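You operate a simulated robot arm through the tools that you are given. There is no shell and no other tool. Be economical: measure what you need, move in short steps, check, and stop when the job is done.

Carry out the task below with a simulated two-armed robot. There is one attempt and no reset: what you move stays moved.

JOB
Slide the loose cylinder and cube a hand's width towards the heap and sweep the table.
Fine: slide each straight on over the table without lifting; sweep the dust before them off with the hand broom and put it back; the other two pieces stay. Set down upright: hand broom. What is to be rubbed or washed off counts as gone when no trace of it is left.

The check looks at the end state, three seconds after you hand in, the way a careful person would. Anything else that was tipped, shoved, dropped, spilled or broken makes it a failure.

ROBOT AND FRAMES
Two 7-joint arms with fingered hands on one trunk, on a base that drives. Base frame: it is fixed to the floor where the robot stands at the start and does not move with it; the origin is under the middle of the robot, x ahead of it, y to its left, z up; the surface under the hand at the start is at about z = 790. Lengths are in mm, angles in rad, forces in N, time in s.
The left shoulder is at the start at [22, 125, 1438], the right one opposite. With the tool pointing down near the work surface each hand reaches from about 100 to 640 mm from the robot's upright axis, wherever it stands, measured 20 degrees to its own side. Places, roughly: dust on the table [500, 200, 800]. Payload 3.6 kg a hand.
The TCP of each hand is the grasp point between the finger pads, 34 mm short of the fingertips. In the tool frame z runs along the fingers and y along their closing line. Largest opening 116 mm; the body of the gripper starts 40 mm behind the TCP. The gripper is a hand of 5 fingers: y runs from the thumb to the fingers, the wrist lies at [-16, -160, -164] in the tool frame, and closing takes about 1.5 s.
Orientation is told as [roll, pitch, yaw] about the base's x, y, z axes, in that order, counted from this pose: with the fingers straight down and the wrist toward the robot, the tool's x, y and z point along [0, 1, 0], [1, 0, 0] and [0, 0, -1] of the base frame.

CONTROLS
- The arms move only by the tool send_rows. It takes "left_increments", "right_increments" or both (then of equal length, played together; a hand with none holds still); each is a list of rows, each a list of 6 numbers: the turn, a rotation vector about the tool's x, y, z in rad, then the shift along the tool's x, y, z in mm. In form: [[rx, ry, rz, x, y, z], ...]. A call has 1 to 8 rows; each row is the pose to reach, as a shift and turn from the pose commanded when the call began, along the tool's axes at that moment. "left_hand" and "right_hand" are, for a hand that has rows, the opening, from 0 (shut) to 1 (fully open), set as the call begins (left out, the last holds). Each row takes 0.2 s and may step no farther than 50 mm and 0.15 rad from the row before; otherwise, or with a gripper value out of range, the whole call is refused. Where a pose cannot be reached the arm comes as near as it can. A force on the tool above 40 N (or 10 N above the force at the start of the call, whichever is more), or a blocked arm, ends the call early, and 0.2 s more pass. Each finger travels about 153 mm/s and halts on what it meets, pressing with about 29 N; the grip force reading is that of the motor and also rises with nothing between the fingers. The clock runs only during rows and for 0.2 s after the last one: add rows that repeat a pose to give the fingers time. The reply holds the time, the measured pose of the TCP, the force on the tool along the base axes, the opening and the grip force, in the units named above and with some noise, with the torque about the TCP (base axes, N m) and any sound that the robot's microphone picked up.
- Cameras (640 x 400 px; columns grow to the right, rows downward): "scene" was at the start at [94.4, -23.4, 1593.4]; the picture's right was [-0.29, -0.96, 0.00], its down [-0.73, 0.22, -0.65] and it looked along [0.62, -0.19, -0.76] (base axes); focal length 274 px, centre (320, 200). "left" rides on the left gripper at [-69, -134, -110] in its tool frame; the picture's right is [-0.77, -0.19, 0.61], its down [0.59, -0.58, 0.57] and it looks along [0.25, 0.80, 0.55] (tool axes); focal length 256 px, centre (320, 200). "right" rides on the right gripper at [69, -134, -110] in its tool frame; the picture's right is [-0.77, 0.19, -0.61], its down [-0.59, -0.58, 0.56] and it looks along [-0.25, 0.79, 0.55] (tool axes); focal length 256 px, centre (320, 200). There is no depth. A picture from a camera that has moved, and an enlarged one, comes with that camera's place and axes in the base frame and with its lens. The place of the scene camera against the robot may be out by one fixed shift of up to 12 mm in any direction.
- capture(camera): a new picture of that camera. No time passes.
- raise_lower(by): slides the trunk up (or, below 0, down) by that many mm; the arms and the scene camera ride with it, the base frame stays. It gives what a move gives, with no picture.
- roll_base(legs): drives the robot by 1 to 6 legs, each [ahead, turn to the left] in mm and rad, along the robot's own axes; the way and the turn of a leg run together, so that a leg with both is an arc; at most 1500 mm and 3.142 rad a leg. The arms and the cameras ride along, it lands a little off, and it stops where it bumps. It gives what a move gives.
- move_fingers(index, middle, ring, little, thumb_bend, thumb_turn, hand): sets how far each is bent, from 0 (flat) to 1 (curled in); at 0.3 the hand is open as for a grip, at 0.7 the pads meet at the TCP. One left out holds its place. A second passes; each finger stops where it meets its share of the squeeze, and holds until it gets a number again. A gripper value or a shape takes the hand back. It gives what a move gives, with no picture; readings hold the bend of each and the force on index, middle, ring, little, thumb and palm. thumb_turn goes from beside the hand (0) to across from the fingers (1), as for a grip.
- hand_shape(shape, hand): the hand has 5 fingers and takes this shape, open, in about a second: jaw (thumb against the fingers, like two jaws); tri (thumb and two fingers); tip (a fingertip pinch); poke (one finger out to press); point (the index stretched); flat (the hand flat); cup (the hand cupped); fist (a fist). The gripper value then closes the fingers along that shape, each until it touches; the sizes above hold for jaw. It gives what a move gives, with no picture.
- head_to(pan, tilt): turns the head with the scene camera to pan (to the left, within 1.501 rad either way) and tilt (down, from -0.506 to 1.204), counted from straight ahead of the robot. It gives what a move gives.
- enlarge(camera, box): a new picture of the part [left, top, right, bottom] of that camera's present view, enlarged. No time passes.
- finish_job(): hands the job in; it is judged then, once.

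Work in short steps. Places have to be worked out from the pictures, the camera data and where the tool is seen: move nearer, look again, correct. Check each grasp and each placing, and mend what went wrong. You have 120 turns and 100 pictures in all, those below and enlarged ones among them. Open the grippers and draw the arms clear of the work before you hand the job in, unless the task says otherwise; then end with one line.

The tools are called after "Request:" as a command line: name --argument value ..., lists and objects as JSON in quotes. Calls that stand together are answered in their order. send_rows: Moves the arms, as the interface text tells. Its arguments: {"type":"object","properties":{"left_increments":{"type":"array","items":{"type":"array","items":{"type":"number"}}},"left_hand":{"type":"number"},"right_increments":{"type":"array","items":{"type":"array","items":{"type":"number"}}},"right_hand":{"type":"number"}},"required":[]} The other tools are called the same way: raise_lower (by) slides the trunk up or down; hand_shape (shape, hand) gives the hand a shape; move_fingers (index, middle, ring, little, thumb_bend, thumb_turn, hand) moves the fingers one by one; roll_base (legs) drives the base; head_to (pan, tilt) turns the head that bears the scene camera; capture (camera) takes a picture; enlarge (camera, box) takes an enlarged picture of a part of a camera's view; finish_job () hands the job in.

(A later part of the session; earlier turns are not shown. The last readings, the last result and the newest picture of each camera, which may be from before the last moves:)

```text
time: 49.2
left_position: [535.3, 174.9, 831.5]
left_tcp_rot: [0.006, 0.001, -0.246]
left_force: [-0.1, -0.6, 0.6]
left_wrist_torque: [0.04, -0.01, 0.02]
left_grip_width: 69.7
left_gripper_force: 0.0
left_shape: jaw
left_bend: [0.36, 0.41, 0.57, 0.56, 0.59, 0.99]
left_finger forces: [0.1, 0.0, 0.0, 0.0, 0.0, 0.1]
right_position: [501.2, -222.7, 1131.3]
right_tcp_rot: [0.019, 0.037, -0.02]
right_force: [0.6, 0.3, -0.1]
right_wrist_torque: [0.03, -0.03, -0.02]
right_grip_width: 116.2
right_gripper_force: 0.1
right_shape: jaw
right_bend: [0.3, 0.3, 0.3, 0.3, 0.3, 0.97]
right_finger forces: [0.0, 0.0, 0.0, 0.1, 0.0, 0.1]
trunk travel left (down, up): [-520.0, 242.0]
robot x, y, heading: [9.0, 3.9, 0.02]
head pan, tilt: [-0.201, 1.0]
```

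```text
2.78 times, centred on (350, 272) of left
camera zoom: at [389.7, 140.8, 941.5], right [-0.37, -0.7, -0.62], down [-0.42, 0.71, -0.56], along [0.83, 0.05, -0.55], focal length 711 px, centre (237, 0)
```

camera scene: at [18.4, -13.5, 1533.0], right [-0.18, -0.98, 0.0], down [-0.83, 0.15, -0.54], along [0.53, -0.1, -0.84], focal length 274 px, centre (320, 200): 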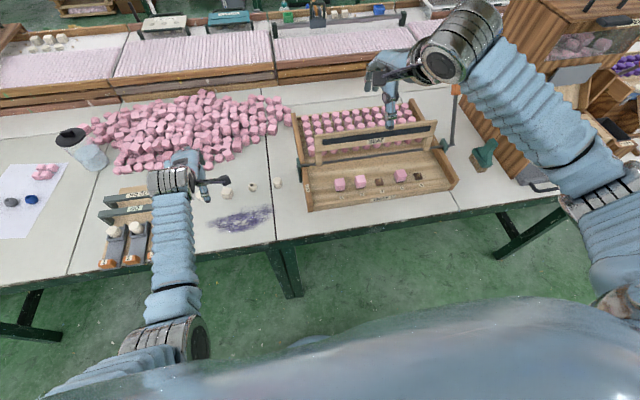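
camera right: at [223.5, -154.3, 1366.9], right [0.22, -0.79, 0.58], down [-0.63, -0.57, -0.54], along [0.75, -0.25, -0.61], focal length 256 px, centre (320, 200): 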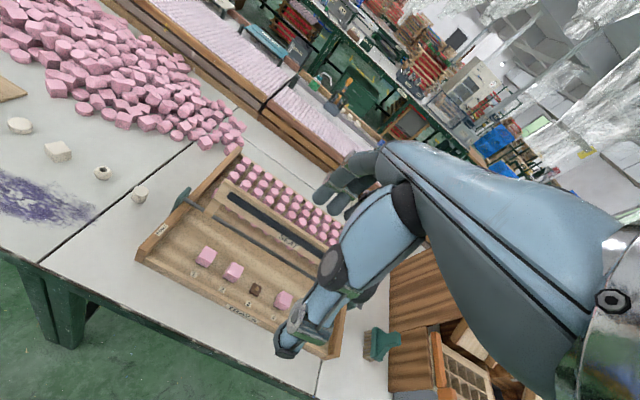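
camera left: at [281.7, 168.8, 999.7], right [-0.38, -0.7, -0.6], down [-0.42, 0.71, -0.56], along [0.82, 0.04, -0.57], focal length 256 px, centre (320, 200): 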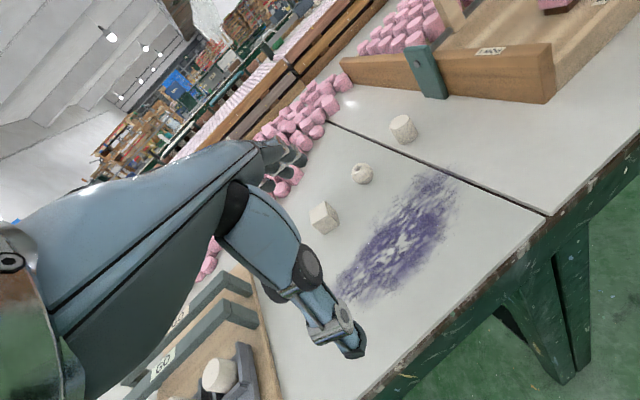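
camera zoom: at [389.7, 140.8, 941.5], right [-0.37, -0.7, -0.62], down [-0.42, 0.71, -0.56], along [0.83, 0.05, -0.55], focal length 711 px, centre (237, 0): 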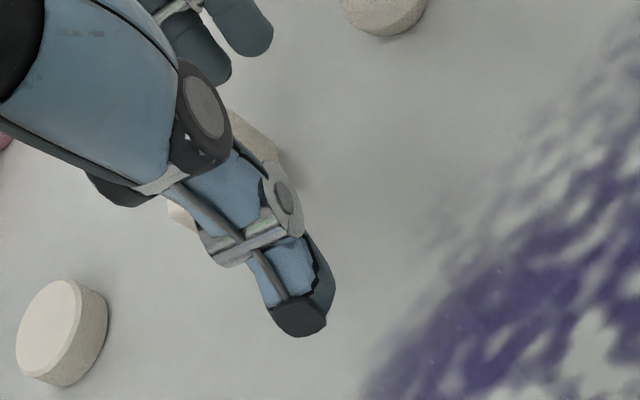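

Pushing 60 mm straight ahead in small steps with the thumb, then checking.

Request:
send_rows --left_increments '[[0, 0, 0, 2.4, 9.7, 0], [0, 0, 0, 4.9, 19.4, 0], [0, 0, 0, 7.3, 29.1, 0], [0, 0, 0, 9.7, 38.8, 0], [0, 0, 0, 12.2, 48.5, 0], [0, 0, 0, 14.6, 58.2, 0]]'

Request:
enlarge --camera "left" --box '[260, 200, 440, 344]'

Request:
enlarge --camera "scene" --box '[160, 130, 300, 220]'

```text
time: 50.6
left_position: [596.5, 176.1, 830.8]
left_tcp_rot: [0.004, 0.001, -0.245]
left_force: [0.8, -1.1, 0.2]
left_wrist_torque: [0.0, 0.04, 0.02]
left_grip_width: 70.0
left_gripper_force: 0.0
left_shape: jaw
left_bend: [0.36, 0.41, 0.57, 0.56, 0.59, 0.99]
left_finger forces: [0.0, 0.0, 0.0, 0.1, 0.0, 0.0]
right_position: [502.7, -222.8, 1131.8]
right_tcp_rot: [0.017, 0.036, -0.018]
right_force: [-0.2, 0.4, 0.3]
right_wrist_torque: [-0.01, 0.02, -0.01]
right_grip_width: 116.1
right_gripper_force: 0.1
right_shape: jaw
right_bend: [0.3, 0.3, 0.3, 0.3, 0.3, 0.97]
right_finger forces: [0.0, 0.1, 0.0, 0.0, 0.0, 0.1]
trunk travel left (down, up): [-520.0, 242.0]
robot x, y, heading: [9.6, -1.8, 0.019]
head pan, tilt: [-0.201, 1.0]
```

```text
2.78 times, centred on (350, 272) of left
camera zoom: at [450.7, 140.8, 941.8], right [-0.37, -0.7, -0.62], down [-0.42, 0.72, -0.56], along [0.83, 0.05, -0.55], focal length 711 px, centre (237, 0)
```

zoom: 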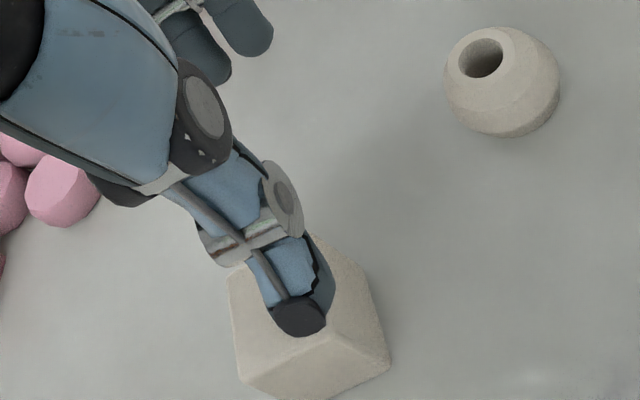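

```text
4.44 times, centred on (230, 175) of scene
camera zoom: at [107.0, -11.8, 1472.7], right [-0.18, -0.98, 0.0], down [-0.83, 0.15, -0.54], along [0.53, -0.1, -0.84], focal length 1217 px, centre (720, 311)
```

zoom: 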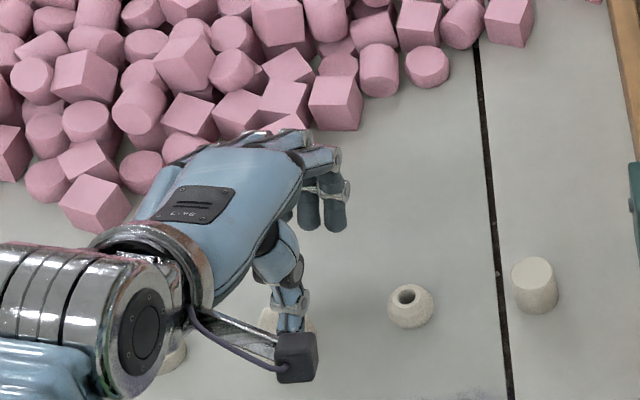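

The thumb also cleared the cube's top, so all tips sit only ~10 mm below the TCP; the cube hasn't moved. A proper grip just needs TCP z≈805. I'll centre over the cube at (550,190) and descend there.

Request:
send_rows --left_increments '[[0, 0, 0, 0, -10, -12], [0, 0, 0, 2, -48, -12], [0, 0, 0, 2, -48, 0], [0, 0, 0, 2, -48, 12], [0, 0, 0, 2, -48, 22], [0, 0, 0, 2, -48, 26], [0, 0, 0, 2, -48, 26]]'

Request:
enlarge --camera "left" --box '[240, 180, 420, 324]'

```text
time: 52.2
left_position: [550.0, 191.2, 805.7]
left_tcp_rot: [0.006, 0.0, -0.245]
left_force: [-0.1, -0.3, 0.2]
left_wrist_torque: [-0.02, -0.03, 0.02]
left_grip_width: 70.0
left_gripper_force: 0.0
left_shape: jaw
left_bend: [0.36, 0.41, 0.57, 0.56, 0.59, 0.99]
left_finger forces: [0.0, 0.0, 0.0, 0.1, 0.0, 0.1]
right_position: [502.3, -223.3, 1131.4]
right_tcp_rot: [0.017, 0.037, -0.018]
right_force: [0.0, 0.6, 0.4]
right_wrist_torque: [0.01, 0.01, 0.02]
right_grip_width: 115.9
right_gripper_force: 0.2
right_shape: jaw
right_bend: [0.3, 0.3, 0.3, 0.3, 0.3, 0.97]
right_finger forces: [0.0, 0.0, 0.0, 0.0, 0.0, 0.0]
trunk travel left (down, up): [-520.0, 242.0]
robot x, y, heading: [14.6, 0.7, 0.018]
head pan, tilt: [-0.201, 1.0]
```

```text
2.78 times, centred on (330, 252) of left
camera zoom: at [403.8, 154.5, 915.6], right [-0.37, -0.7, -0.62], down [-0.42, 0.71, -0.56], along [0.83, 0.05, -0.55], focal length 711 px, centre (292, 56)
```

zoom: 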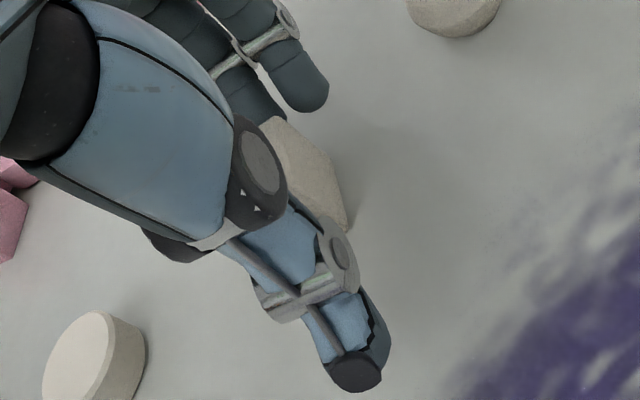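

The drifting estimates fit if the table is really at z≈766, 24 mm lower than stated: the cube is then at (565,198) and tips are 34 mm below the TCP as specified. I'm at the right height now; I'll centre on the cube and close gently.

Request:
send_rows --left_increments '[[0, 0, 0, 5, 6, 0], [0, 0, 0, 8, 11, 0], [0, 0, 0, 8, 11, 0]]' --left_hand 0.45

Request:
send_rows --left_increments '[[0, 0, 0, 0, 0, 0], [0, 0, 0, 0, 0, 0], [0, 0, 0, 0, 0, 0], [0, 0, 0, 0, 0, 0]]' --left_hand 0.22

Request:
enlarge --camera "left" --box '[240, 180, 420, 324]'

```text
time: 53.0
left_position: [563.5, 195.6, 804.7]
left_tcp_rot: [0.006, 0.001, -0.244]
left_force: [0.4, -0.1, 0.2]
left_wrist_torque: [0.01, -0.02, -0.01]
left_grip_width: 52.8
left_gripper_force: 0.1
left_shape: jaw
left_bend: [0.42, 0.47, 0.63, 0.62, 0.66, 1.0]
left_finger forces: [0.1, 0.0, 0.0, 0.1, 0.0, 0.0]
right_position: [502.1, -223.4, 1132.1]
right_tcp_rot: [0.016, 0.035, -0.019]
right_force: [-0.4, 0.0, 0.0]
right_wrist_torque: [-0.03, 0.0, 0.01]
right_grip_width: 115.9
right_gripper_force: 0.1
right_shape: jaw
right_bend: [0.3, 0.3, 0.3, 0.3, 0.3, 0.97]
right_finger forces: [0.0, 0.0, 0.0, 0.1, 0.1, 0.0]
trunk travel left (down, up): [-520.0, 242.0]
robot x, y, heading: [11.3, 2.2, 0.027]
head pan, tilt: [-0.201, 1.0]
```

```text
time: 54.0
left_position: [563.7, 194.4, 805.6]
left_tcp_rot: [0.006, -0.002, -0.247]
left_force: [1.1, 0.0, 4.3]
left_wrist_torque: [-0.02, -0.11, 0.03]
left_grip_width: 27.0
left_gripper_force: 28.7
left_shape: jaw
left_bend: [0.54, 0.56, 0.69, 0.69, 0.7, 1.0]
left_finger forces: [17.5, 10.5, 0.1, 0.0, 27.8, 0.0]
right_position: [500.8, -223.1, 1132.0]
right_tcp_rot: [0.018, 0.035, -0.02]
right_force: [0.2, 0.3, -0.2]
right_wrist_torque: [0.0, 0.0, 0.0]
right_grip_width: 115.6
right_gripper_force: 0.0
right_shape: jaw
right_bend: [0.3, 0.3, 0.3, 0.3, 0.3, 0.97]
right_finger forces: [0.1, 0.0, 0.1, 0.0, 0.0, 0.0]
trunk travel left (down, up): [-520.0, 242.0]
robot x, y, heading: [8.7, 1.8, 0.019]
head pan, tilt: [-0.201, 1.0]
```

```text
2.78 times, centred on (330, 252) of left
camera zoom: at [416.8, 159.6, 916.0], right [-0.37, -0.7, -0.62], down [-0.41, 0.71, -0.56], along [0.83, 0.05, -0.55], focal length 711 px, centre (292, 56)
```

zoom: 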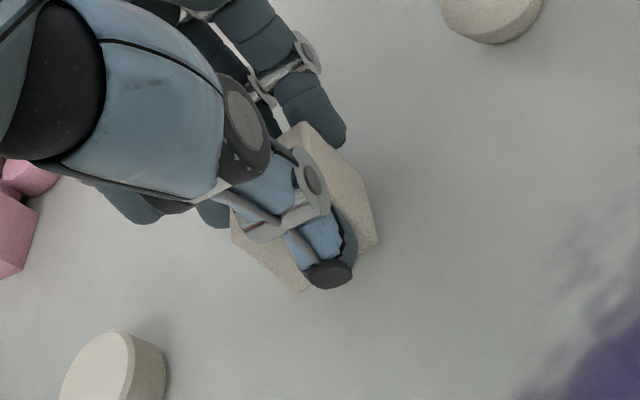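

Firm grip on the cube (27 mm, ~28 N). I'll slide it 94 mm ahead (85 from where it originally stood), keeping it on the table and turning it back to its original yaw on the way.

Request:
send_rows --left_increments '[[0, 0, -0.053, 3.1, 11.3, 0], [0, 0, -0.106, 6.2, 22.6, 0], [0, 0, -0.159, 9.3, 34, 0], [0, 0, -0.212, 12.4, 45.3, 0], [0, 0, -0.265, 15.5, 56.6, 0], [0, 0, -0.318, 18.6, 68, 0], [0, 0, -0.371, 21.7, 79.3, 0], [0, 0, -0.424, 24.8, 90.7, 0]]'

Request:
capture --camera "left"

```text
time: 55.8
left_position: [658.4, 197.2, 805.3]
left_tcp_rot: [0.005, -0.002, 0.179]
left_force: [-0.1, -0.5, 3.9]
left_wrist_torque: [-0.03, -0.06, -0.05]
left_grip_width: 26.6
left_gripper_force: 28.8
left_shape: jaw
left_bend: [0.54, 0.56, 0.69, 0.69, 0.7, 1.0]
left_finger forces: [16.2, 9.9, 0.0, 0.0, 27.4, 0.0]
right_position: [500.3, -223.4, 1132.7]
right_tcp_rot: [0.017, 0.037, -0.02]
right_force: [-0.2, 0.1, 0.4]
right_wrist_torque: [0.02, -0.02, -0.03]
right_grip_width: 116.1
right_gripper_force: 0.1
right_shape: jaw
right_bend: [0.3, 0.3, 0.3, 0.3, 0.3, 0.97]
right_finger forces: [0.0, 0.1, 0.0, 0.0, 0.1, 0.1]
trunk travel left (down, up): [-520.0, 242.0]
robot x, y, heading: [13.4, -0.7, 0.024]
head pan, tilt: [-0.201, 1.0]
```

```text
40 pictures are left
camera left: at [538.0, 104.5, 915.7], right [-0.05, -0.79, -0.62], down [-0.67, 0.48, -0.56], along [0.74, 0.39, -0.55], focal length 256 px, centre (320, 200)
```

left: 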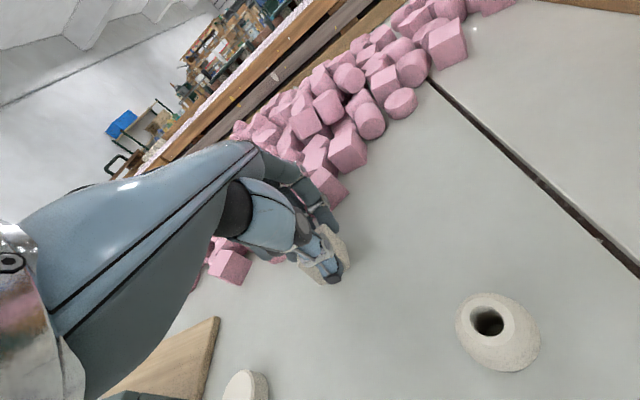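

The cube now sits at about (658,197). I'll open slightly, then lift clear.

Request:
send_rows --left_increments '[[0, 0, 0, 0, 0, 0], [0, 0, 0, 0, 0, 0], [0, 0, 0, 0, 0, 0], [0, 0, 0, 0, 0, -20], [0, 0, 0, 0, 0, -50], [0, 0, 0, 0, -20, -90], [0, 0, 0, 0, -40, -130]]' --left_hand 0.38

Request:
capture --camera "left"

```text
time: 57.4
left_position: [615.0, 189.9, 935.3]
left_tcp_rot: [0.005, 0.0, 0.178]
left_force: [0.0, -0.6, 0.4]
left_wrist_torque: [0.04, 0.02, -0.02]
left_grip_width: 43.8
left_gripper_force: 0.0
left_shape: jaw
left_bend: [0.46, 0.5, 0.66, 0.64, 0.7, 1.0]
left_finger forces: [0.1, 0.0, 0.1, 0.0, 0.1, 0.0]
right_position: [500.6, -223.7, 1132.4]
right_tcp_rot: [0.019, 0.037, -0.022]
right_force: [-0.3, -0.3, -0.5]
right_wrist_torque: [-0.01, 0.0, 0.02]
right_grip_width: 115.8
right_gripper_force: 0.1
right_shape: jaw
right_bend: [0.3, 0.3, 0.3, 0.3, 0.3, 0.97]
right_finger forces: [0.0, 0.0, 0.1, 0.0, 0.0, 0.1]
trunk travel left (down, up): [-520.0, 242.0]
robot x, y, heading: [10.5, -0.4, 0.023]
head pan, tilt: [-0.201, 1.0]
```

```text
39 pictures are left
camera left: at [496.5, 96.7, 1044.8], right [-0.05, -0.79, -0.62], down [-0.67, 0.48, -0.56], along [0.74, 0.39, -0.55], focal length 256 px, centre (320, 200)
```

left: 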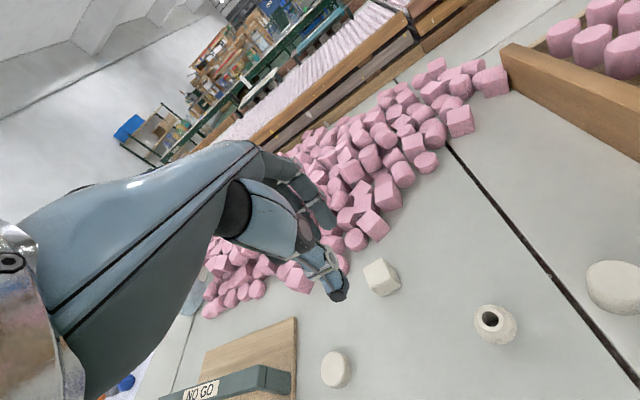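

The cube stands upright and clear. Next the cylinder, at about (575,28): moving the left hand above it with yaw −0.12.

Request:
send_rows --left_increments '[[0, 0, 0.075, -38, -17, -5], [0, 0, 0.15, -76, -34, -5], [0, 0, 0.225, -114, -51, -5], [0, 0, 0.3, -153, -68, -5], [0, 0, 0.3, -153, -68, 0], [0, 0, 0.3, -153, -68, 0]]' --left_hand 0.65

Request:
capture --camera "left"

Request:
capture --camera "scene"

```text
time: 58.8
left_position: [577.7, 26.7, 934.2]
left_tcp_rot: [0.006, 0.0, -0.121]
left_force: [-0.6, 0.1, 0.0]
left_wrist_torque: [0.01, 0.01, 0.01]
left_grip_width: 75.0
left_gripper_force: 0.2
left_shape: jaw
left_bend: [0.36, 0.39, 0.55, 0.54, 0.57, 0.99]
left_finger forces: [0.0, 0.0, 0.0, 0.0, 0.1, 0.0]
right_position: [501.7, -223.8, 1130.4]
right_tcp_rot: [0.018, 0.036, -0.019]
right_force: [0.1, 0.0, -0.4]
right_wrist_torque: [-0.04, -0.01, 0.0]
right_grip_width: 116.0
right_gripper_force: 0.2
right_shape: jaw
right_bend: [0.3, 0.3, 0.3, 0.3, 0.3, 0.97]
right_finger forces: [0.0, 0.1, 0.1, 0.0, 0.0, 0.0]
trunk travel left (down, up): [-520.0, 242.0]
robot x, y, heading: [10.0, 1.6, 0.023]
head pan, tilt: [-0.201, 1.0]
```

```text
38 pictures are left
camera left: at [435.6, -26.9, 1044.5], right [-0.28, -0.74, -0.62], down [-0.5, 0.66, -0.56], along [0.82, 0.15, -0.55], focal length 256 px, centre (320, 200)
```

left: 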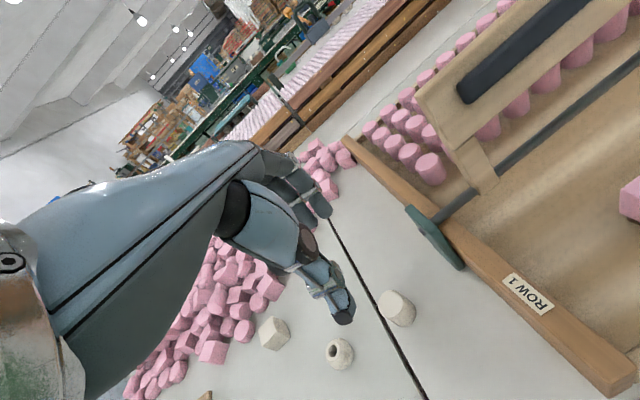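

```text
37 pictures are left
camera scene: at [106.7, -12.3, 1472.7], right [-0.18, -0.98, 0.0], down [-0.83, 0.15, -0.54], along [0.53, -0.1, -0.84], focal length 274 px, centre (320, 200)
```

scene: 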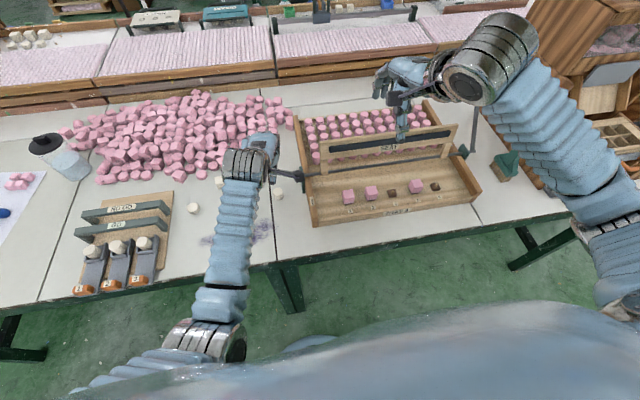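

Cylinder confirmed at (575,30). Descending over it to TCP z≈806 with the jaw open.

Request:
send_rows --left_increments '[[0, 0, 0, 3, -3, 30], [0, 0, 0, 3, -3, 60], [0, 0, 0, 3, -3, 90], [0, 0, 0, 3, -3, 115], [0, 0, 0, 3, -3, 128], [0, 0, 0, 3, -3, 128]]'

Request:
enlarge --camera "left" --box '[240, 180, 420, 324]'

```text
time: 60.2
left_position: [575.3, 31.5, 806.1]
left_tcp_rot: [0.005, -0.001, -0.121]
left_force: [-0.2, 0.4, -0.9]
left_wrist_torque: [-0.01, -0.01, -0.03]
left_grip_width: 75.1
left_gripper_force: 0.0
left_shape: jaw
left_bend: [0.36, 0.39, 0.55, 0.54, 0.57, 0.99]
left_finger forces: [0.1, 0.1, 0.0, 0.0, 0.0, 0.1]
right_position: [501.6, -222.7, 1132.6]
right_tcp_rot: [0.018, 0.036, -0.018]
right_force: [0.3, 1.0, -0.2]
right_wrist_torque: [-0.03, 0.0, 0.02]
right_grip_width: 116.0
right_gripper_force: 0.1
right_shape: jaw
right_bend: [0.3, 0.3, 0.3, 0.3, 0.3, 0.97]
right_finger forces: [0.0, 0.1, 0.0, 0.1, 0.0, 0.0]
trunk travel left (down, up): [-520.0, 242.0]
robot x, y, heading: [12.5, 1.6, 0.02]
head pan, tilt: [-0.201, 1.0]
```

```text
2.78 times, centred on (330, 252) of left
camera zoom: at [434.1, -21.8, 916.5], right [-0.28, -0.74, -0.62], down [-0.5, 0.66, -0.56], along [0.82, 0.15, -0.55], focal length 711 px, centre (292, 56)
```

zoom: 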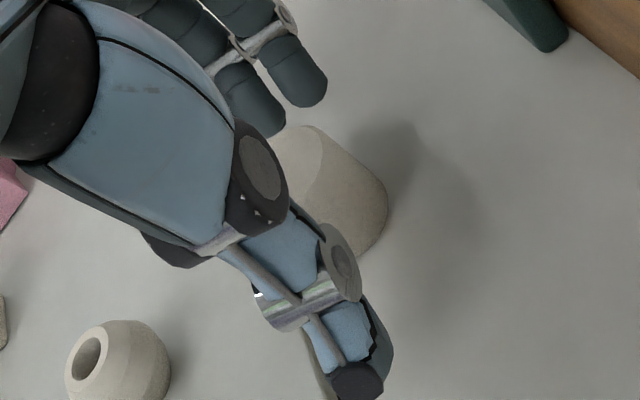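

Well placed around the cylinder. Closing on it.

Request:
send_rows --left_increments '[[0, 0, 0, 0, 0, 0], [0, 0, 0, 0, 0, 0], [0, 0, 0, 0, 0, 0], [0, 0, 0, 0, 0, 0]]' --left_hand 0.25

Request:
enlarge --camera "left" --box '[240, 180, 420, 324]'

```text
time: 61.2
left_position: [577.4, 32.5, 806.5]
left_tcp_rot: [0.004, 0.0, -0.123]
left_force: [-0.4, 0.1, -0.5]
left_wrist_torque: [0.0, 0.0, 0.0]
left_grip_width: 29.9
left_gripper_force: 0.0
left_shape: jaw
left_bend: [0.53, 0.56, 0.68, 0.67, 0.7, 1.0]
left_finger forces: [0.3, 0.1, 0.0, 0.1, 0.1, 0.0]
right_position: [501.1, -224.1, 1132.1]
right_tcp_rot: [0.019, 0.038, -0.018]
right_force: [-0.6, 0.2, 0.8]
right_wrist_torque: [0.03, -0.03, -0.03]
right_grip_width: 116.0
right_gripper_force: 0.1
right_shape: jaw
right_bend: [0.3, 0.3, 0.3, 0.3, 0.3, 0.97]
right_finger forces: [0.1, 0.0, 0.0, 0.0, 0.0, 0.1]
trunk travel left (down, up): [-520.0, 242.0]
robot x, y, heading: [11.9, 2.4, 0.024]
head pan, tilt: [-0.201, 1.0]
```

```text
2.78 times, centred on (330, 252) of left
camera zoom: at [434.0, -21.9, 916.8], right [-0.28, -0.74, -0.62], down [-0.5, 0.66, -0.56], along [0.82, 0.15, -0.55], focal length 711 px, centre (292, 56)
```

zoom: 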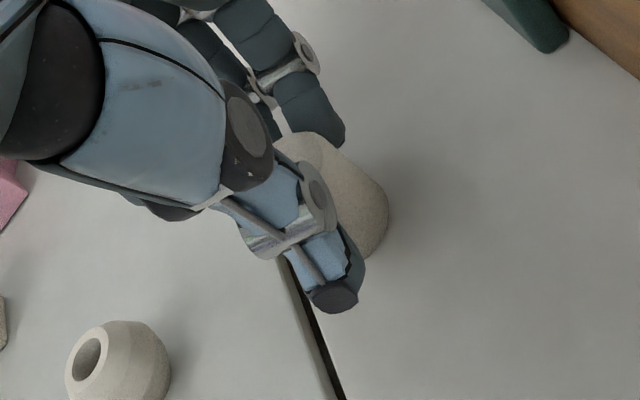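

Just snug; closing a bit more for a firm hold.

Request:
send_rows --left_increments '[[0, 0, 0, 0, 0, 0], [0, 0, 0, 0, 0, 0], [0, 0, 0, 0, 0, 0]]' --left_hand 0.19

```text
time: 62.0
left_position: [575.4, 31.7, 806.9]
left_tcp_rot: [0.006, -0.003, -0.122]
left_force: [0.5, -0.2, 2.9]
left_wrist_torque: [0.03, -0.07, 0.01]
left_grip_width: 24.5
left_gripper_force: 29.1
left_shape: jaw
left_bend: [0.55, 0.58, 0.7, 0.69, 0.7, 1.0]
left_finger forces: [15.6, 10.0, 0.0, 0.0, 25.9, 0.0]
right_position: [501.6, -223.6, 1131.3]
right_tcp_rot: [0.016, 0.036, -0.019]
right_force: [-0.8, -0.2, 0.8]
right_wrist_torque: [-0.01, -0.02, 0.04]
right_grip_width: 115.9
right_gripper_force: 0.1
right_shape: jaw
right_bend: [0.3, 0.3, 0.3, 0.3, 0.3, 0.97]
right_finger forces: [0.1, 0.0, 0.1, 0.1, 0.1, 0.0]
trunk travel left (down, up): [-520.0, 242.0]
robot x, y, heading: [9.2, -1.4, 0.02]
head pan, tilt: [-0.201, 1.0]
```

Gripped (24.5 mm). Sliding it 87 mm straight ahead along the table.

Request:
send_rows --left_increments '[[0, 0, 0, 1.3, 10.8, 0], [0, 0, 0, 2.6, 21.6, 0], [0, 0, 0, 4, 32.4, 0], [0, 0, 0, 5.3, 43.2, 0], [0, 0, 0, 6.6, 54, 0], [0, 0, 0, 7.9, 64.8, 0], [0, 0, 0, 9.3, 75.6, 0], [0, 0, 0, 10.6, 86.4, 0]]'

Request:
send_rows --left_increments '[[0, 0, 0, 0, 0, 0], [0, 0, 0, 0, 0, 0], [0, 0, 0, 0, 0, 0], [0, 0, 0, 0, 0, -20], [0, 0, 0, 0, 0, -55], [0, 0, 0, 5, -20, -95], [0, 0, 0, 10, -40, -135]]' --left_hand 0.4

Request:
capture --camera "left"

```text
time: 63.8
left_position: [663.1, 32.6, 807.1]
left_tcp_rot: [0.006, 0.0, -0.12]
left_force: [0.4, 0.4, 2.9]
left_wrist_torque: [0.01, -0.03, 0.01]
left_grip_width: 24.2
left_gripper_force: 29.2
left_shape: jaw
left_bend: [0.55, 0.58, 0.7, 0.69, 0.7, 1.0]
left_finger forces: [15.0, 9.9, 0.0, 0.1, 25.6, 0.0]
right_position: [500.9, -223.4, 1131.7]
right_tcp_rot: [0.017, 0.037, -0.019]
right_force: [0.0, -0.8, -0.2]
right_wrist_torque: [0.02, 0.0, 0.0]
right_grip_width: 116.1
right_gripper_force: 0.0
right_shape: jaw
right_bend: [0.3, 0.3, 0.3, 0.3, 0.3, 0.97]
right_finger forces: [0.0, 0.0, 0.1, 0.1, 0.0, 0.0]
trunk travel left (down, up): [-520.0, 242.0]
robot x, y, heading: [12.0, 1.8, 0.025]
head pan, tilt: [-0.201, 1.0]
```

```text
time: 65.4
left_position: [623.2, 46.3, 941.6]
left_tcp_rot: [0.006, 0.002, -0.121]
left_force: [-0.3, -0.5, 0.2]
left_wrist_torque: [0.02, 0.02, -0.04]
left_grip_width: 46.1
left_gripper_force: 0.1
left_shape: jaw
left_bend: [0.45, 0.49, 0.65, 0.63, 0.69, 1.0]
left_finger forces: [0.1, 0.0, 0.1, 0.0, 0.0, 0.0]
right_position: [501.1, -222.8, 1131.3]
right_tcp_rot: [0.018, 0.038, -0.018]
right_force: [-0.5, -0.5, -0.3]
right_wrist_torque: [0.0, -0.03, 0.02]
right_grip_width: 115.9
right_gripper_force: 0.1
right_shape: jaw
right_bend: [0.3, 0.3, 0.3, 0.3, 0.3, 0.97]
right_finger forces: [0.1, 0.0, 0.0, 0.0, 0.0, 0.1]
trunk travel left (down, up): [-520.0, 242.0]
robot x, y, heading: [11.2, 4.2, 0.023]
head pan, tilt: [-0.201, 1.0]
```

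```text
34 pictures are left
camera left: at [481.4, -7.2, 1051.5], right [-0.28, -0.74, -0.62], down [-0.5, 0.66, -0.56], along [0.82, 0.15, -0.55], focal length 256 px, centre (320, 200)
```

left: 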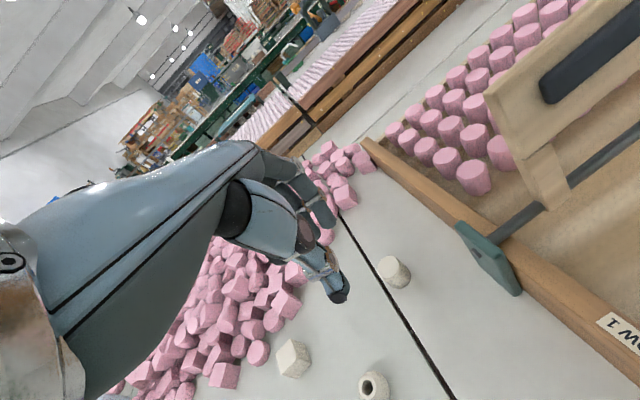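

Cylinder and cube are both moved and upright. Now the broom: a closer look at it.

Request:
head_to --pan -0.85 --tilt 0.85

Request:
capture --camera "scene"

```text
time: 66.5
left_position: [624.7, 46.7, 941.1]
left_tcp_rot: [0.007, -0.001, -0.122]
left_force: [-0.5, -0.1, -0.7]
left_wrist_torque: [-0.02, 0.0, -0.03]
left_grip_width: 46.2
left_gripper_force: 0.0
left_shape: jaw
left_bend: [0.45, 0.49, 0.65, 0.63, 0.69, 1.0]
left_finger forces: [0.0, 0.0, 0.1, 0.1, 0.0, 0.0]
right_position: [501.5, -223.9, 1131.7]
right_tcp_rot: [0.018, 0.039, -0.02]
right_force: [-0.5, -0.3, 0.0]
right_wrist_torque: [0.0, 0.01, -0.01]
right_grip_width: 116.0
right_gripper_force: 0.1
right_shape: jaw
right_bend: [0.3, 0.3, 0.3, 0.3, 0.3, 0.97]
right_finger forces: [0.1, 0.0, 0.0, 0.0, 0.0, 0.0]
trunk travel left (down, up): [-520.0, 242.0]
robot x, y, heading: [8.8, -1.0, 0.019]
head pan, tilt: [-0.85, 0.85]
```

```text
33 pictures are left
camera scene: at [91.1, -57.0, 1483.8], right [-0.74, -0.68, 0.0], down [-0.51, 0.55, -0.66], along [0.45, -0.49, -0.75], focal length 274 px, centre (320, 200)
```

scene: 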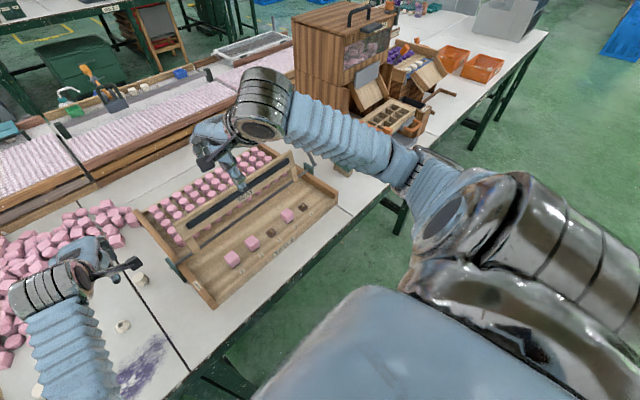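

I'll lift the trunk, bring the left hand back and up, then drive to the right (robot y≈−500).

Request:
raise_lower --by 110

Request:
send_rows --left_increments '[[0, 0, 0.03, 28, -24, -10], [0, 0, 0.06, 56, -48, -20], [0, 0, 0.09, 84, -72, -30], [0, 0, 0.13, 112, -96, -40], [0, 0, 0.13, 141, -123, -50]]'

Request:
roll_base --legs '[[-60, 0], [0, -1.571], [500, 0], [0, 1.571]]'

```text
time: 67.9
left_position: [625.1, 44.8, 1052.7]
left_tcp_rot: [0.006, 0.0, -0.121]
left_force: [-0.3, -0.1, -0.2]
left_wrist_torque: [-0.01, 0.0, 0.01]
left_grip_width: 46.1
left_gripper_force: 0.1
left_shape: jaw
left_bend: [0.45, 0.49, 0.65, 0.63, 0.69, 1.0]
left_finger forces: [0.0, 0.1, 0.0, 0.0, 0.0, 0.1]
right_position: [502.2, -223.7, 1241.0]
right_tcp_rot: [0.017, 0.037, -0.02]
right_force: [0.1, 0.4, -0.2]
right_wrist_torque: [-0.06, -0.01, -0.01]
right_grip_width: 115.9
right_gripper_force: 0.1
right_shape: jaw
right_bend: [0.3, 0.3, 0.3, 0.3, 0.3, 0.97]
right_finger forces: [0.0, 0.1, 0.0, 0.1, 0.0, 0.0]
trunk travel left (down, up): [-630.0, 132.0]
robot x, y, heading: [11.5, 1.6, 0.021]
head pan, tilt: [-0.85, 0.85]
```

```text
time: 69.1
left_position: [517.4, 201.3, 1103.5]
left_tcp_rot: [0.005, -0.001, -0.253]
left_force: [-0.2, -0.2, 0.0]
left_wrist_torque: [-0.03, -0.03, 0.0]
left_grip_width: 46.1
left_gripper_force: 0.1
left_shape: jaw
left_bend: [0.45, 0.49, 0.65, 0.63, 0.69, 1.0]
left_finger forces: [0.0, 0.1, 0.1, 0.0, 0.1, 0.1]
right_position: [500.3, -221.5, 1242.0]
right_tcp_rot: [0.018, 0.035, -0.017]
right_force: [0.0, 0.0, 0.4]
right_wrist_torque: [0.0, -0.04, -0.01]
right_grip_width: 116.4
right_gripper_force: 0.0
right_shape: jaw
right_bend: [0.3, 0.3, 0.3, 0.3, 0.3, 0.97]
right_finger forces: [0.0, 0.0, 0.1, 0.1, 0.1, 0.1]
trunk travel left (down, up): [-630.0, 132.0]
robot x, y, heading: [7.4, 4.2, 0.024]
head pan, tilt: [-0.85, 0.85]
```

```text
time: 71.1
left_position: [461.3, 98.2, 1111.2]
left_tcp_rot: [0.013, -0.018, -0.446]
left_force: [1.3, 0.2, 0.0]
left_wrist_torque: [0.02, 0.03, 0.0]
left_grip_width: 46.4
left_gripper_force: 0.1
left_shape: jaw
left_bend: [0.45, 0.49, 0.65, 0.63, 0.69, 1.0]
left_finger forces: [0.0, 0.0, 0.0, 0.0, 0.0, 0.1]
right_position: [360.4, -311.4, 1248.8]
right_tcp_rot: [0.017, 0.015, -0.212]
right_force: [0.7, -1.4, -0.1]
right_wrist_torque: [0.07, 0.03, 0.04]
right_grip_width: 115.9
right_gripper_force: 0.0
right_shape: jaw
right_bend: [0.3, 0.3, 0.3, 0.3, 0.3, 0.97]
right_finger forces: [0.0, 0.0, 0.0, 0.0, 0.1, 0.0]
trunk travel left (down, up): [-630.0, 132.0]
robot x, y, heading: [-54.1, 1.6, -0.175]
head pan, tilt: [-0.85, 0.85]
stopped in leg 2: the robot was blocked; the commanded pose is now the measured one
```

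Turning got blocked again after 0.2 rad. I'll try a smaller turn after backing a little further from the table.

Request:
roll_base --legs '[[-80, 0], [0, -0.3], [0, -0.3]]'

Request:
capture --camera "scene"

```text
time: 72.2
left_position: [297.9, 134.7, 1131.6]
left_tcp_rot: [0.026, -0.067, -0.433]
left_force: [1.0, -0.1, -0.7]
left_wrist_torque: [0.0, 0.07, -0.05]
left_grip_width: 46.5
left_gripper_force: 0.1
left_shape: jaw
left_bend: [0.45, 0.49, 0.65, 0.63, 0.69, 1.0]
left_finger forces: [0.1, 0.0, 0.0, 0.1, 0.0, 0.0]
right_position: [198.0, -319.2, 1254.5]
right_tcp_rot: [0.012, 0.018, -0.33]
right_force: [2.3, -1.4, -1.3]
right_wrist_torque: [0.02, 0.12, 0.03]
right_grip_width: 116.3
right_gripper_force: 0.1
right_shape: jaw
right_bend: [0.3, 0.3, 0.3, 0.3, 0.3, 0.97]
right_finger forces: [0.0, 0.1, 0.1, 0.1, 0.1, 0.0]
trunk travel left (down, up): [-630.0, 132.0]
robot x, y, heading: [-119.9, 12.9, -0.172]
head pan, tilt: [-0.85, 0.85]
stopped in leg 1: the robot was blocked; the commanded pose is now the measured one
```

```text
32 pictures are left
camera scene: at [-107.5, -47.2, 1599.4], right [-0.85, -0.52, -0.02], down [-0.37, 0.64, -0.68], along [0.37, -0.57, -0.74], focal length 274 px, centre (320, 200)
```

scene: 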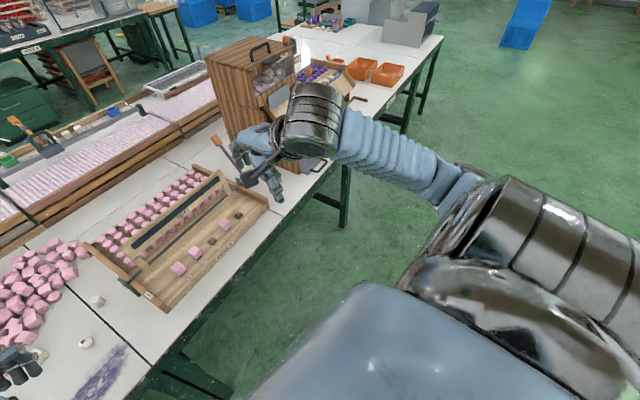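

The body appears to be swaying. I'll let it settle and look behind-right for an obstacle.

Request:
head_to --pan -1.5 --tilt 0.9

Request:
capture --camera "scene"

```text
time: 73.2
left_position: [283.4, 136.7, 1133.0]
left_tcp_rot: [0.03, -0.077, -0.433]
left_force: [0.3, 0.3, -4.5]
left_wrist_torque: [-0.09, -0.02, 0.0]
left_grip_width: 46.4
left_gripper_force: 0.1
left_shape: jaw
left_bend: [0.45, 0.49, 0.65, 0.63, 0.69, 1.0]
left_finger forces: [0.1, 0.0, 0.0, 0.0, 0.1, 0.0]
right_position: [192.7, -348.7, 1234.0]
right_tcp_rot: [0.013, 0.083, -0.429]
right_force: [-1.2, 3.1, 0.2]
right_wrist_torque: [-0.27, -0.09, -0.08]
right_grip_width: 116.2
right_gripper_force: 0.1
right_shape: jaw
right_bend: [0.3, 0.3, 0.3, 0.3, 0.3, 0.97]
right_finger forces: [0.0, 0.0, 0.0, 0.1, 0.0, 0.0]
trunk travel left (down, up): [-630.0, 132.0]
robot x, y, heading: [-119.1, 13.7, -0.169]
head pan, tilt: [-1.499, 0.901]
```

```text
31 pictures are left
camera scene: at [-115.7, -64.3, 1590.0], right [-1.0, 0.1, -0.01], down [0.08, 0.78, -0.62], along [-0.06, -0.62, -0.78], focal length 274 px, centre (320, 200)
```

scene: 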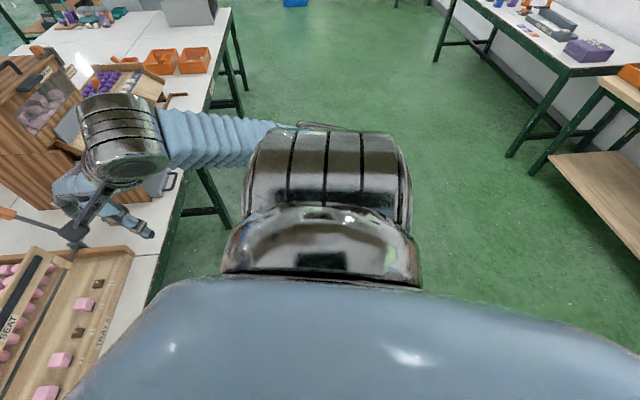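

The floor is clear; the arms seem folded too close and jamming. I'll extend both hands forward and outward, then retry the turn in smaller legs.

Request:
send_rows --left_increments '[[0, 0, 0, 10, 25, 0], [0.03, 0, 0, 20, 50, 0], [0.05, 0, 0, 40, 75, 0], [0.07, 0, 0, 60, 100, 0], [0.07, 0, 0, 80, 130, 0]]' --right_increments '[[0, 0, -0.05, 0, 30, 10], [0, 0, -0.1, 0, 60, 20], [0, 0, -0.15, 0, 90, 30], [0, 0, -0.2, 0, 120, 40], [0, 0, -0.25, 0, 150, 50]]'

Request:
roll_base --legs '[[0, -0.35], [0, -0.35]]'

```text
time: 74.3
left_position: [437.7, 179.0, 1102.9]
left_tcp_rot: [0.015, 0.112, -0.339]
left_force: [-0.2, -0.1, 0.1]
left_wrist_torque: [-0.04, 0.03, -0.03]
left_grip_width: 46.5
left_gripper_force: 0.1
left_shape: jaw
left_bend: [0.45, 0.49, 0.65, 0.63, 0.69, 1.0]
left_finger forces: [0.1, 0.1, 0.0, 0.0, 0.0, 0.1]
right_position: [353.6, -393.9, 1213.0]
right_tcp_rot: [0.01, 0.029, -0.22]
right_force: [0.3, -0.5, -0.3]
right_wrist_torque: [0.04, 0.03, 0.02]
right_grip_width: 115.9
right_gripper_force: 0.0
right_shape: jaw
right_bend: [0.3, 0.3, 0.3, 0.3, 0.3, 0.97]
right_finger forces: [0.0, 0.0, 0.0, 0.0, 0.1, 0.0]
trunk travel left (down, up): [-630.0, 132.0]
robot x, y, heading: [-117.0, 10.0, -0.169]
head pan, tilt: [-1.499, 0.901]
stopped in row 5 (left hand): the arm was blocked; the commanded pose is now the measured one
```

```text
time: 75.0
left_position: [275.2, 200.6, 1153.6]
left_tcp_rot: [0.042, -0.02, -0.344]
left_force: [2.1, -0.6, -2.3]
left_wrist_torque: [0.04, 0.16, -0.02]
left_grip_width: 46.5
left_gripper_force: 0.1
left_shape: jaw
left_bend: [0.45, 0.49, 0.65, 0.63, 0.69, 1.0]
left_finger forces: [0.0, 0.1, 0.0, 0.0, 0.0, 0.1]
right_position: [201.6, -323.8, 1284.7]
right_tcp_rot: [0.026, -0.172, -0.129]
right_force: [3.7, 1.2, -1.5]
right_wrist_torque: [0.02, 0.14, 0.07]
right_grip_width: 116.2
right_gripper_force: 0.0
right_shape: jaw
right_bend: [0.3, 0.3, 0.3, 0.3, 0.3, 0.97]
right_finger forces: [0.1, 0.0, 0.0, 0.0, 0.0, 0.0]
trunk travel left (down, up): [-630.0, 132.0]
robot x, y, heading: [-117.9, 14.5, -0.176]
head pan, tilt: [-1.499, 0.901]
stopped in leg 1: the robot was blocked; the commanded pose is now the measured one
```

Both hands swing back ~150 mm and tilt when I drive, as if the robot leans back. I'll check the camera pose to measure the lean.

Request:
head_to --pan 0 --tilt 0.9

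Request:
capture --camera "scene"

```text
time: 76.6
left_position: [343.9, 190.3, 1132.2]
left_tcp_rot: [0.032, 0.03, -0.344]
left_force: [-1.5, -1.0, 0.1]
left_wrist_torque: [0.03, -0.03, 0.04]
left_grip_width: 46.4
left_gripper_force: 0.0
left_shape: jaw
left_bend: [0.45, 0.49, 0.65, 0.63, 0.69, 1.0]
left_finger forces: [0.0, 0.0, 0.0, 0.1, 0.0, 0.1]
right_position: [278.4, -339.4, 1267.4]
right_tcp_rot: [0.025, -0.127, -0.132]
right_force: [-0.3, -0.2, 0.5]
right_wrist_torque: [0.03, -0.07, -0.01]
right_grip_width: 116.1
right_gripper_force: 0.0
right_shape: jaw
right_bend: [0.3, 0.3, 0.3, 0.3, 0.3, 0.97]
right_finger forces: [0.0, 0.0, 0.1, 0.0, 0.0, 0.0]
trunk travel left (down, up): [-630.0, 132.0]
robot x, y, heading: [-113.5, 13.2, -0.174]
head pan, tilt: [0.0, 0.901]
```

```text
30 pictures are left
camera scene: at [18.8, -12.1, 1590.8], right [-0.17, -0.98, 0.0], down [-0.79, 0.14, -0.6], along [0.59, -0.1, -0.8], focal length 274 px, centre (320, 200)
```

scene: 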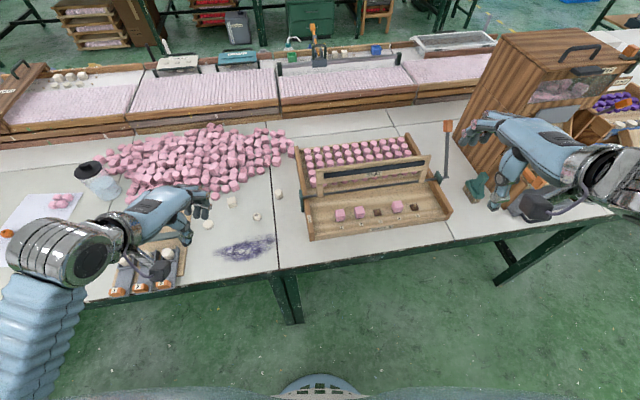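

The body has swung back upright (sway). I'll lower the trunk for stability and try a gentle forward arc.

Request:
raise_lower --by -60

Request:
roll_base --legs '[[50, -0.2]]'

```text
time: 77.1
left_position: [274.9, 210.6, 1123.4]
left_tcp_rot: [0.046, -0.002, -0.319]
left_force: [-0.1, -0.1, -1.0]
left_wrist_torque: [0.02, 0.07, 0.04]
left_grip_width: 46.5
left_gripper_force: 0.1
left_shape: jaw
left_bend: [0.45, 0.49, 0.65, 0.63, 0.69, 1.0]
left_finger forces: [0.0, 0.0, 0.0, 0.0, 0.0, 0.0]
right_position: [230.9, -385.1, 1259.8]
right_tcp_rot: [0.01, -0.178, -0.282]
right_force: [2.1, -0.3, -0.4]
right_wrist_torque: [0.03, 0.08, -0.04]
right_grip_width: 115.9
right_gripper_force: 0.1
right_shape: jaw
right_bend: [0.3, 0.3, 0.3, 0.3, 0.3, 0.97]
right_finger forces: [0.1, 0.0, 0.0, 0.0, 0.0, 0.0]
trunk travel left (down, up): [-613.0, 150.0]
robot x, y, heading: [-111.8, 11.5, -0.176]
head pan, tilt: [0.0, 0.901]
stopped: the arm was blocked; the commanded pose is now the measured one
```

```text
time: 77.8
left_position: [304.8, 189.3, 1128.8]
left_tcp_rot: [0.044, -0.011, -0.361]
left_force: [-2.8, -2.4, 6.3]
left_wrist_torque: [0.25, -0.13, 0.14]
left_grip_width: 46.4
left_gripper_force: 0.1
left_shape: jaw
left_bend: [0.45, 0.49, 0.65, 0.63, 0.69, 1.0]
left_finger forces: [0.0, 0.0, 0.1, 0.0, 0.1, 0.1]
right_position: [271.0, -359.7, 1296.0]
right_tcp_rot: [-0.024, -0.273, -0.165]
right_force: [-0.5, 3.9, 0.1]
right_wrist_torque: [-0.21, -0.03, -0.07]
right_grip_width: 116.2
right_gripper_force: 0.0
right_shape: jaw
right_bend: [0.3, 0.3, 0.3, 0.3, 0.3, 0.97]
right_finger forces: [0.0, 0.1, 0.0, 0.0, 0.1, 0.1]
trunk travel left (down, up): [-613.0, 150.0]
robot x, y, heading: [-111.5, 10.3, -0.186]
head pan, tilt: [0.0, 0.901]
stopped in leg 1: the force on the tool passed its limit at 89 N (the readings are from after the stop); the commanded pose is now the measured one
```

The arms themselves are jammed against something. Let me see where the elbows are.

Request:
head_to --pan 0.9 --tilt 1.1

Request:
capture --camera "scene"

Request:
head_to --pan -0.8 --tilt 1.0

Request:
capture --camera "scene"

```text
time: 79.0
left_position: [265.9, 195.6, 1138.5]
left_tcp_rot: [0.045, -0.042, -0.363]
left_force: [-2.5, -1.2, 1.4]
left_wrist_torque: [0.05, -0.08, 0.05]
left_grip_width: 46.3
left_gripper_force: 0.0
left_shape: jaw
left_bend: [0.45, 0.49, 0.65, 0.63, 0.69, 1.0]
left_finger forces: [0.0, 0.0, 0.0, 0.0, 0.0, 0.0]
right_position: [226.3, -348.4, 1306.3]
right_tcp_rot: [-0.018, -0.307, -0.166]
right_force: [-1.8, 2.1, -0.1]
right_wrist_torque: [-0.08, -0.11, -0.09]
right_grip_width: 116.0
right_gripper_force: 0.0
right_shape: jaw
right_bend: [0.3, 0.3, 0.3, 0.3, 0.3, 0.97]
right_finger forces: [0.0, 0.1, 0.1, 0.1, 0.0, 0.0]
trunk travel left (down, up): [-613.0, 150.0]
robot x, y, heading: [-111.9, 12.3, -0.187]
head pan, tilt: [0.901, 1.1]
```

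```text
29 pictures are left
camera scene: at [-53.9, 51.5, 1559.2], right [0.65, -0.76, 0.01], down [-0.67, -0.58, -0.46], along [0.35, 0.3, -0.89], focal length 274 px, centre (320, 200)
```

scene: 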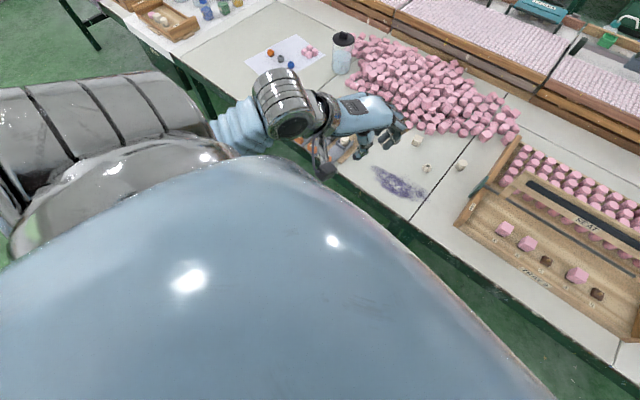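

```text
time: 80.8
left_position: [281.0, 194.8, 1133.4]
left_tcp_rot: [0.045, -0.026, -0.361]
left_force: [-0.1, 0.0, -0.1]
left_wrist_torque: [0.01, 0.01, 0.0]
left_grip_width: 46.6
left_gripper_force: 0.1
left_shape: jaw
left_bend: [0.45, 0.49, 0.65, 0.63, 0.69, 1.0]
left_finger forces: [0.0, 0.1, 0.0, 0.1, 0.0, 0.0]
right_position: [240.6, -351.4, 1302.2]
right_tcp_rot: [-0.02, -0.295, -0.165]
right_force: [1.3, 0.6, 0.8]
right_wrist_torque: [0.07, 0.01, -0.01]
right_grip_width: 115.8
right_gripper_force: 0.0
right_shape: jaw
right_bend: [0.3, 0.3, 0.3, 0.3, 0.3, 0.97]
right_finger forces: [0.0, 0.0, 0.0, 0.1, 0.1, 0.1]
trunk travel left (down, up): [-613.0, 150.0]
robot x, y, heading: [-117.0, 15.0, -0.19]
head pan, tilt: [-0.799, 1.0]
```

```text
28 pictures are left
camera scene: at [-53.0, -50.2, 1565.6], right [-0.83, -0.55, 0.0], down [-0.46, 0.7, -0.54], along [0.3, -0.45, -0.84], focal length 274 px, centre (320, 200)
```

scene: 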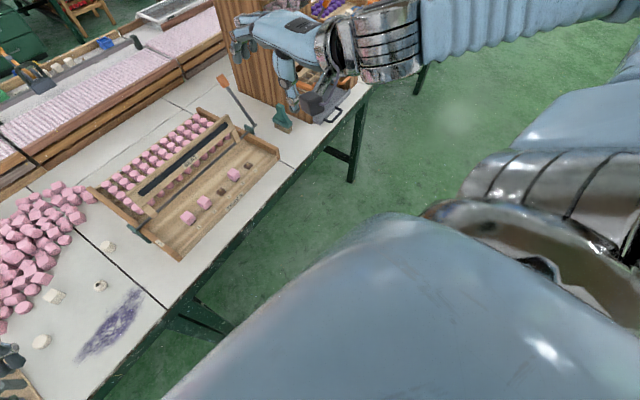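

It has settled now with no forces on the arms. Trying a modest turn again.

Request:
roll_base --legs '[[0, -0.4]]'

```text
time: 81.6
left_position: [287.9, 182.4, 1129.8]
left_tcp_rot: [0.023, -0.028, -0.384]
left_force: [-0.9, 0.3, 0.5]
left_wrist_torque: [-0.06, -0.01, -0.03]
left_grip_width: 46.5
left_gripper_force: 0.0
left_shape: jaw
left_bend: [0.45, 0.49, 0.65, 0.63, 0.69, 1.0]
left_finger forces: [0.1, 0.0, 0.1, 0.1, 0.0, 0.1]
right_position: [232.6, -361.4, 1301.8]
right_tcp_rot: [-0.02, -0.295, -0.191]
right_force: [0.8, 0.3, 0.2]
right_wrist_torque: [-0.03, 0.03, -0.04]
right_grip_width: 116.3
right_gripper_force: 0.1
right_shape: jaw
right_bend: [0.3, 0.3, 0.3, 0.3, 0.3, 0.97]
right_finger forces: [0.0, 0.0, 0.1, 0.0, 0.1, 0.0]
trunk travel left (down, up): [-613.0, 150.0]
robot x, y, heading: [-110.0, 12.2, -0.213]
head pan, tilt: [-0.799, 1.0]
stopped in leg 1: the robot was blocked; the commanded pose is now the measured one
```

Arms were calm this time, so the base itself hits something when turning, probably behind. I'll go forward 80 mm and then turn.

Request:
roll_base --legs '[[80, 0]]'

Request:
roll_base --legs '[[0, -0.4]]'

```text
time: 82.7
left_position: [352.6, 167.3, 1133.9]
left_tcp_rot: [0.027, -0.038, -0.386]
left_force: [-0.8, -0.4, -1.4]
left_wrist_torque: [0.04, -0.07, 0.02]
left_grip_width: 46.6
left_gripper_force: 0.0
left_shape: jaw
left_bend: [0.45, 0.49, 0.65, 0.63, 0.69, 1.0]
left_finger forces: [0.0, 0.0, 0.0, 0.0, 0.1, 0.0]
right_position: [294.4, -375.7, 1305.6]
right_tcp_rot: [-0.019, -0.307, -0.193]
right_force: [-0.7, 0.7, -0.2]
right_wrist_torque: [0.02, -0.05, 0.01]
right_grip_width: 116.1
right_gripper_force: 0.2
right_shape: jaw
right_bend: [0.3, 0.3, 0.3, 0.3, 0.3, 0.97]
right_finger forces: [0.0, 0.0, 0.1, 0.0, 0.1, 0.0]
trunk travel left (down, up): [-613.0, 150.0]
robot x, y, heading: [-34.6, -5.9, -0.213]
head pan, tilt: [-0.799, 1.0]
```

```text
time: 83.5
left_position: [369.5, 148.9, 1129.9]
left_tcp_rot: [0.025, -0.028, -0.429]
left_force: [0.2, -0.2, -0.2]
left_wrist_torque: [-0.01, -0.02, -0.04]
left_grip_width: 46.6
left_gripper_force: 0.2
left_shape: jaw
left_bend: [0.45, 0.49, 0.65, 0.63, 0.69, 1.0]
left_finger forces: [0.0, 0.0, 0.0, 0.1, 0.2, 0.1]
right_position: [331.6, -359.3, 1410.1]
right_tcp_rot: [-0.017, -0.567, -0.13]
right_force: [-0.4, -0.3, 0.4]
right_wrist_torque: [0.02, -0.02, 0.04]
right_grip_width: 116.1
right_gripper_force: 0.0
right_shape: jaw
right_bend: [0.3, 0.3, 0.3, 0.3, 0.3, 0.97]
right_finger forces: [0.0, 0.1, 0.1, 0.0, 0.0, 0.0]
trunk travel left (down, up): [-613.0, 150.0]
robot x, y, heading: [-35.5, -2.8, -0.254]
head pan, tilt: [-0.799, 1.0]
stopped in leg 1: the robot was blocked; the commanded pose is now the measured one
```

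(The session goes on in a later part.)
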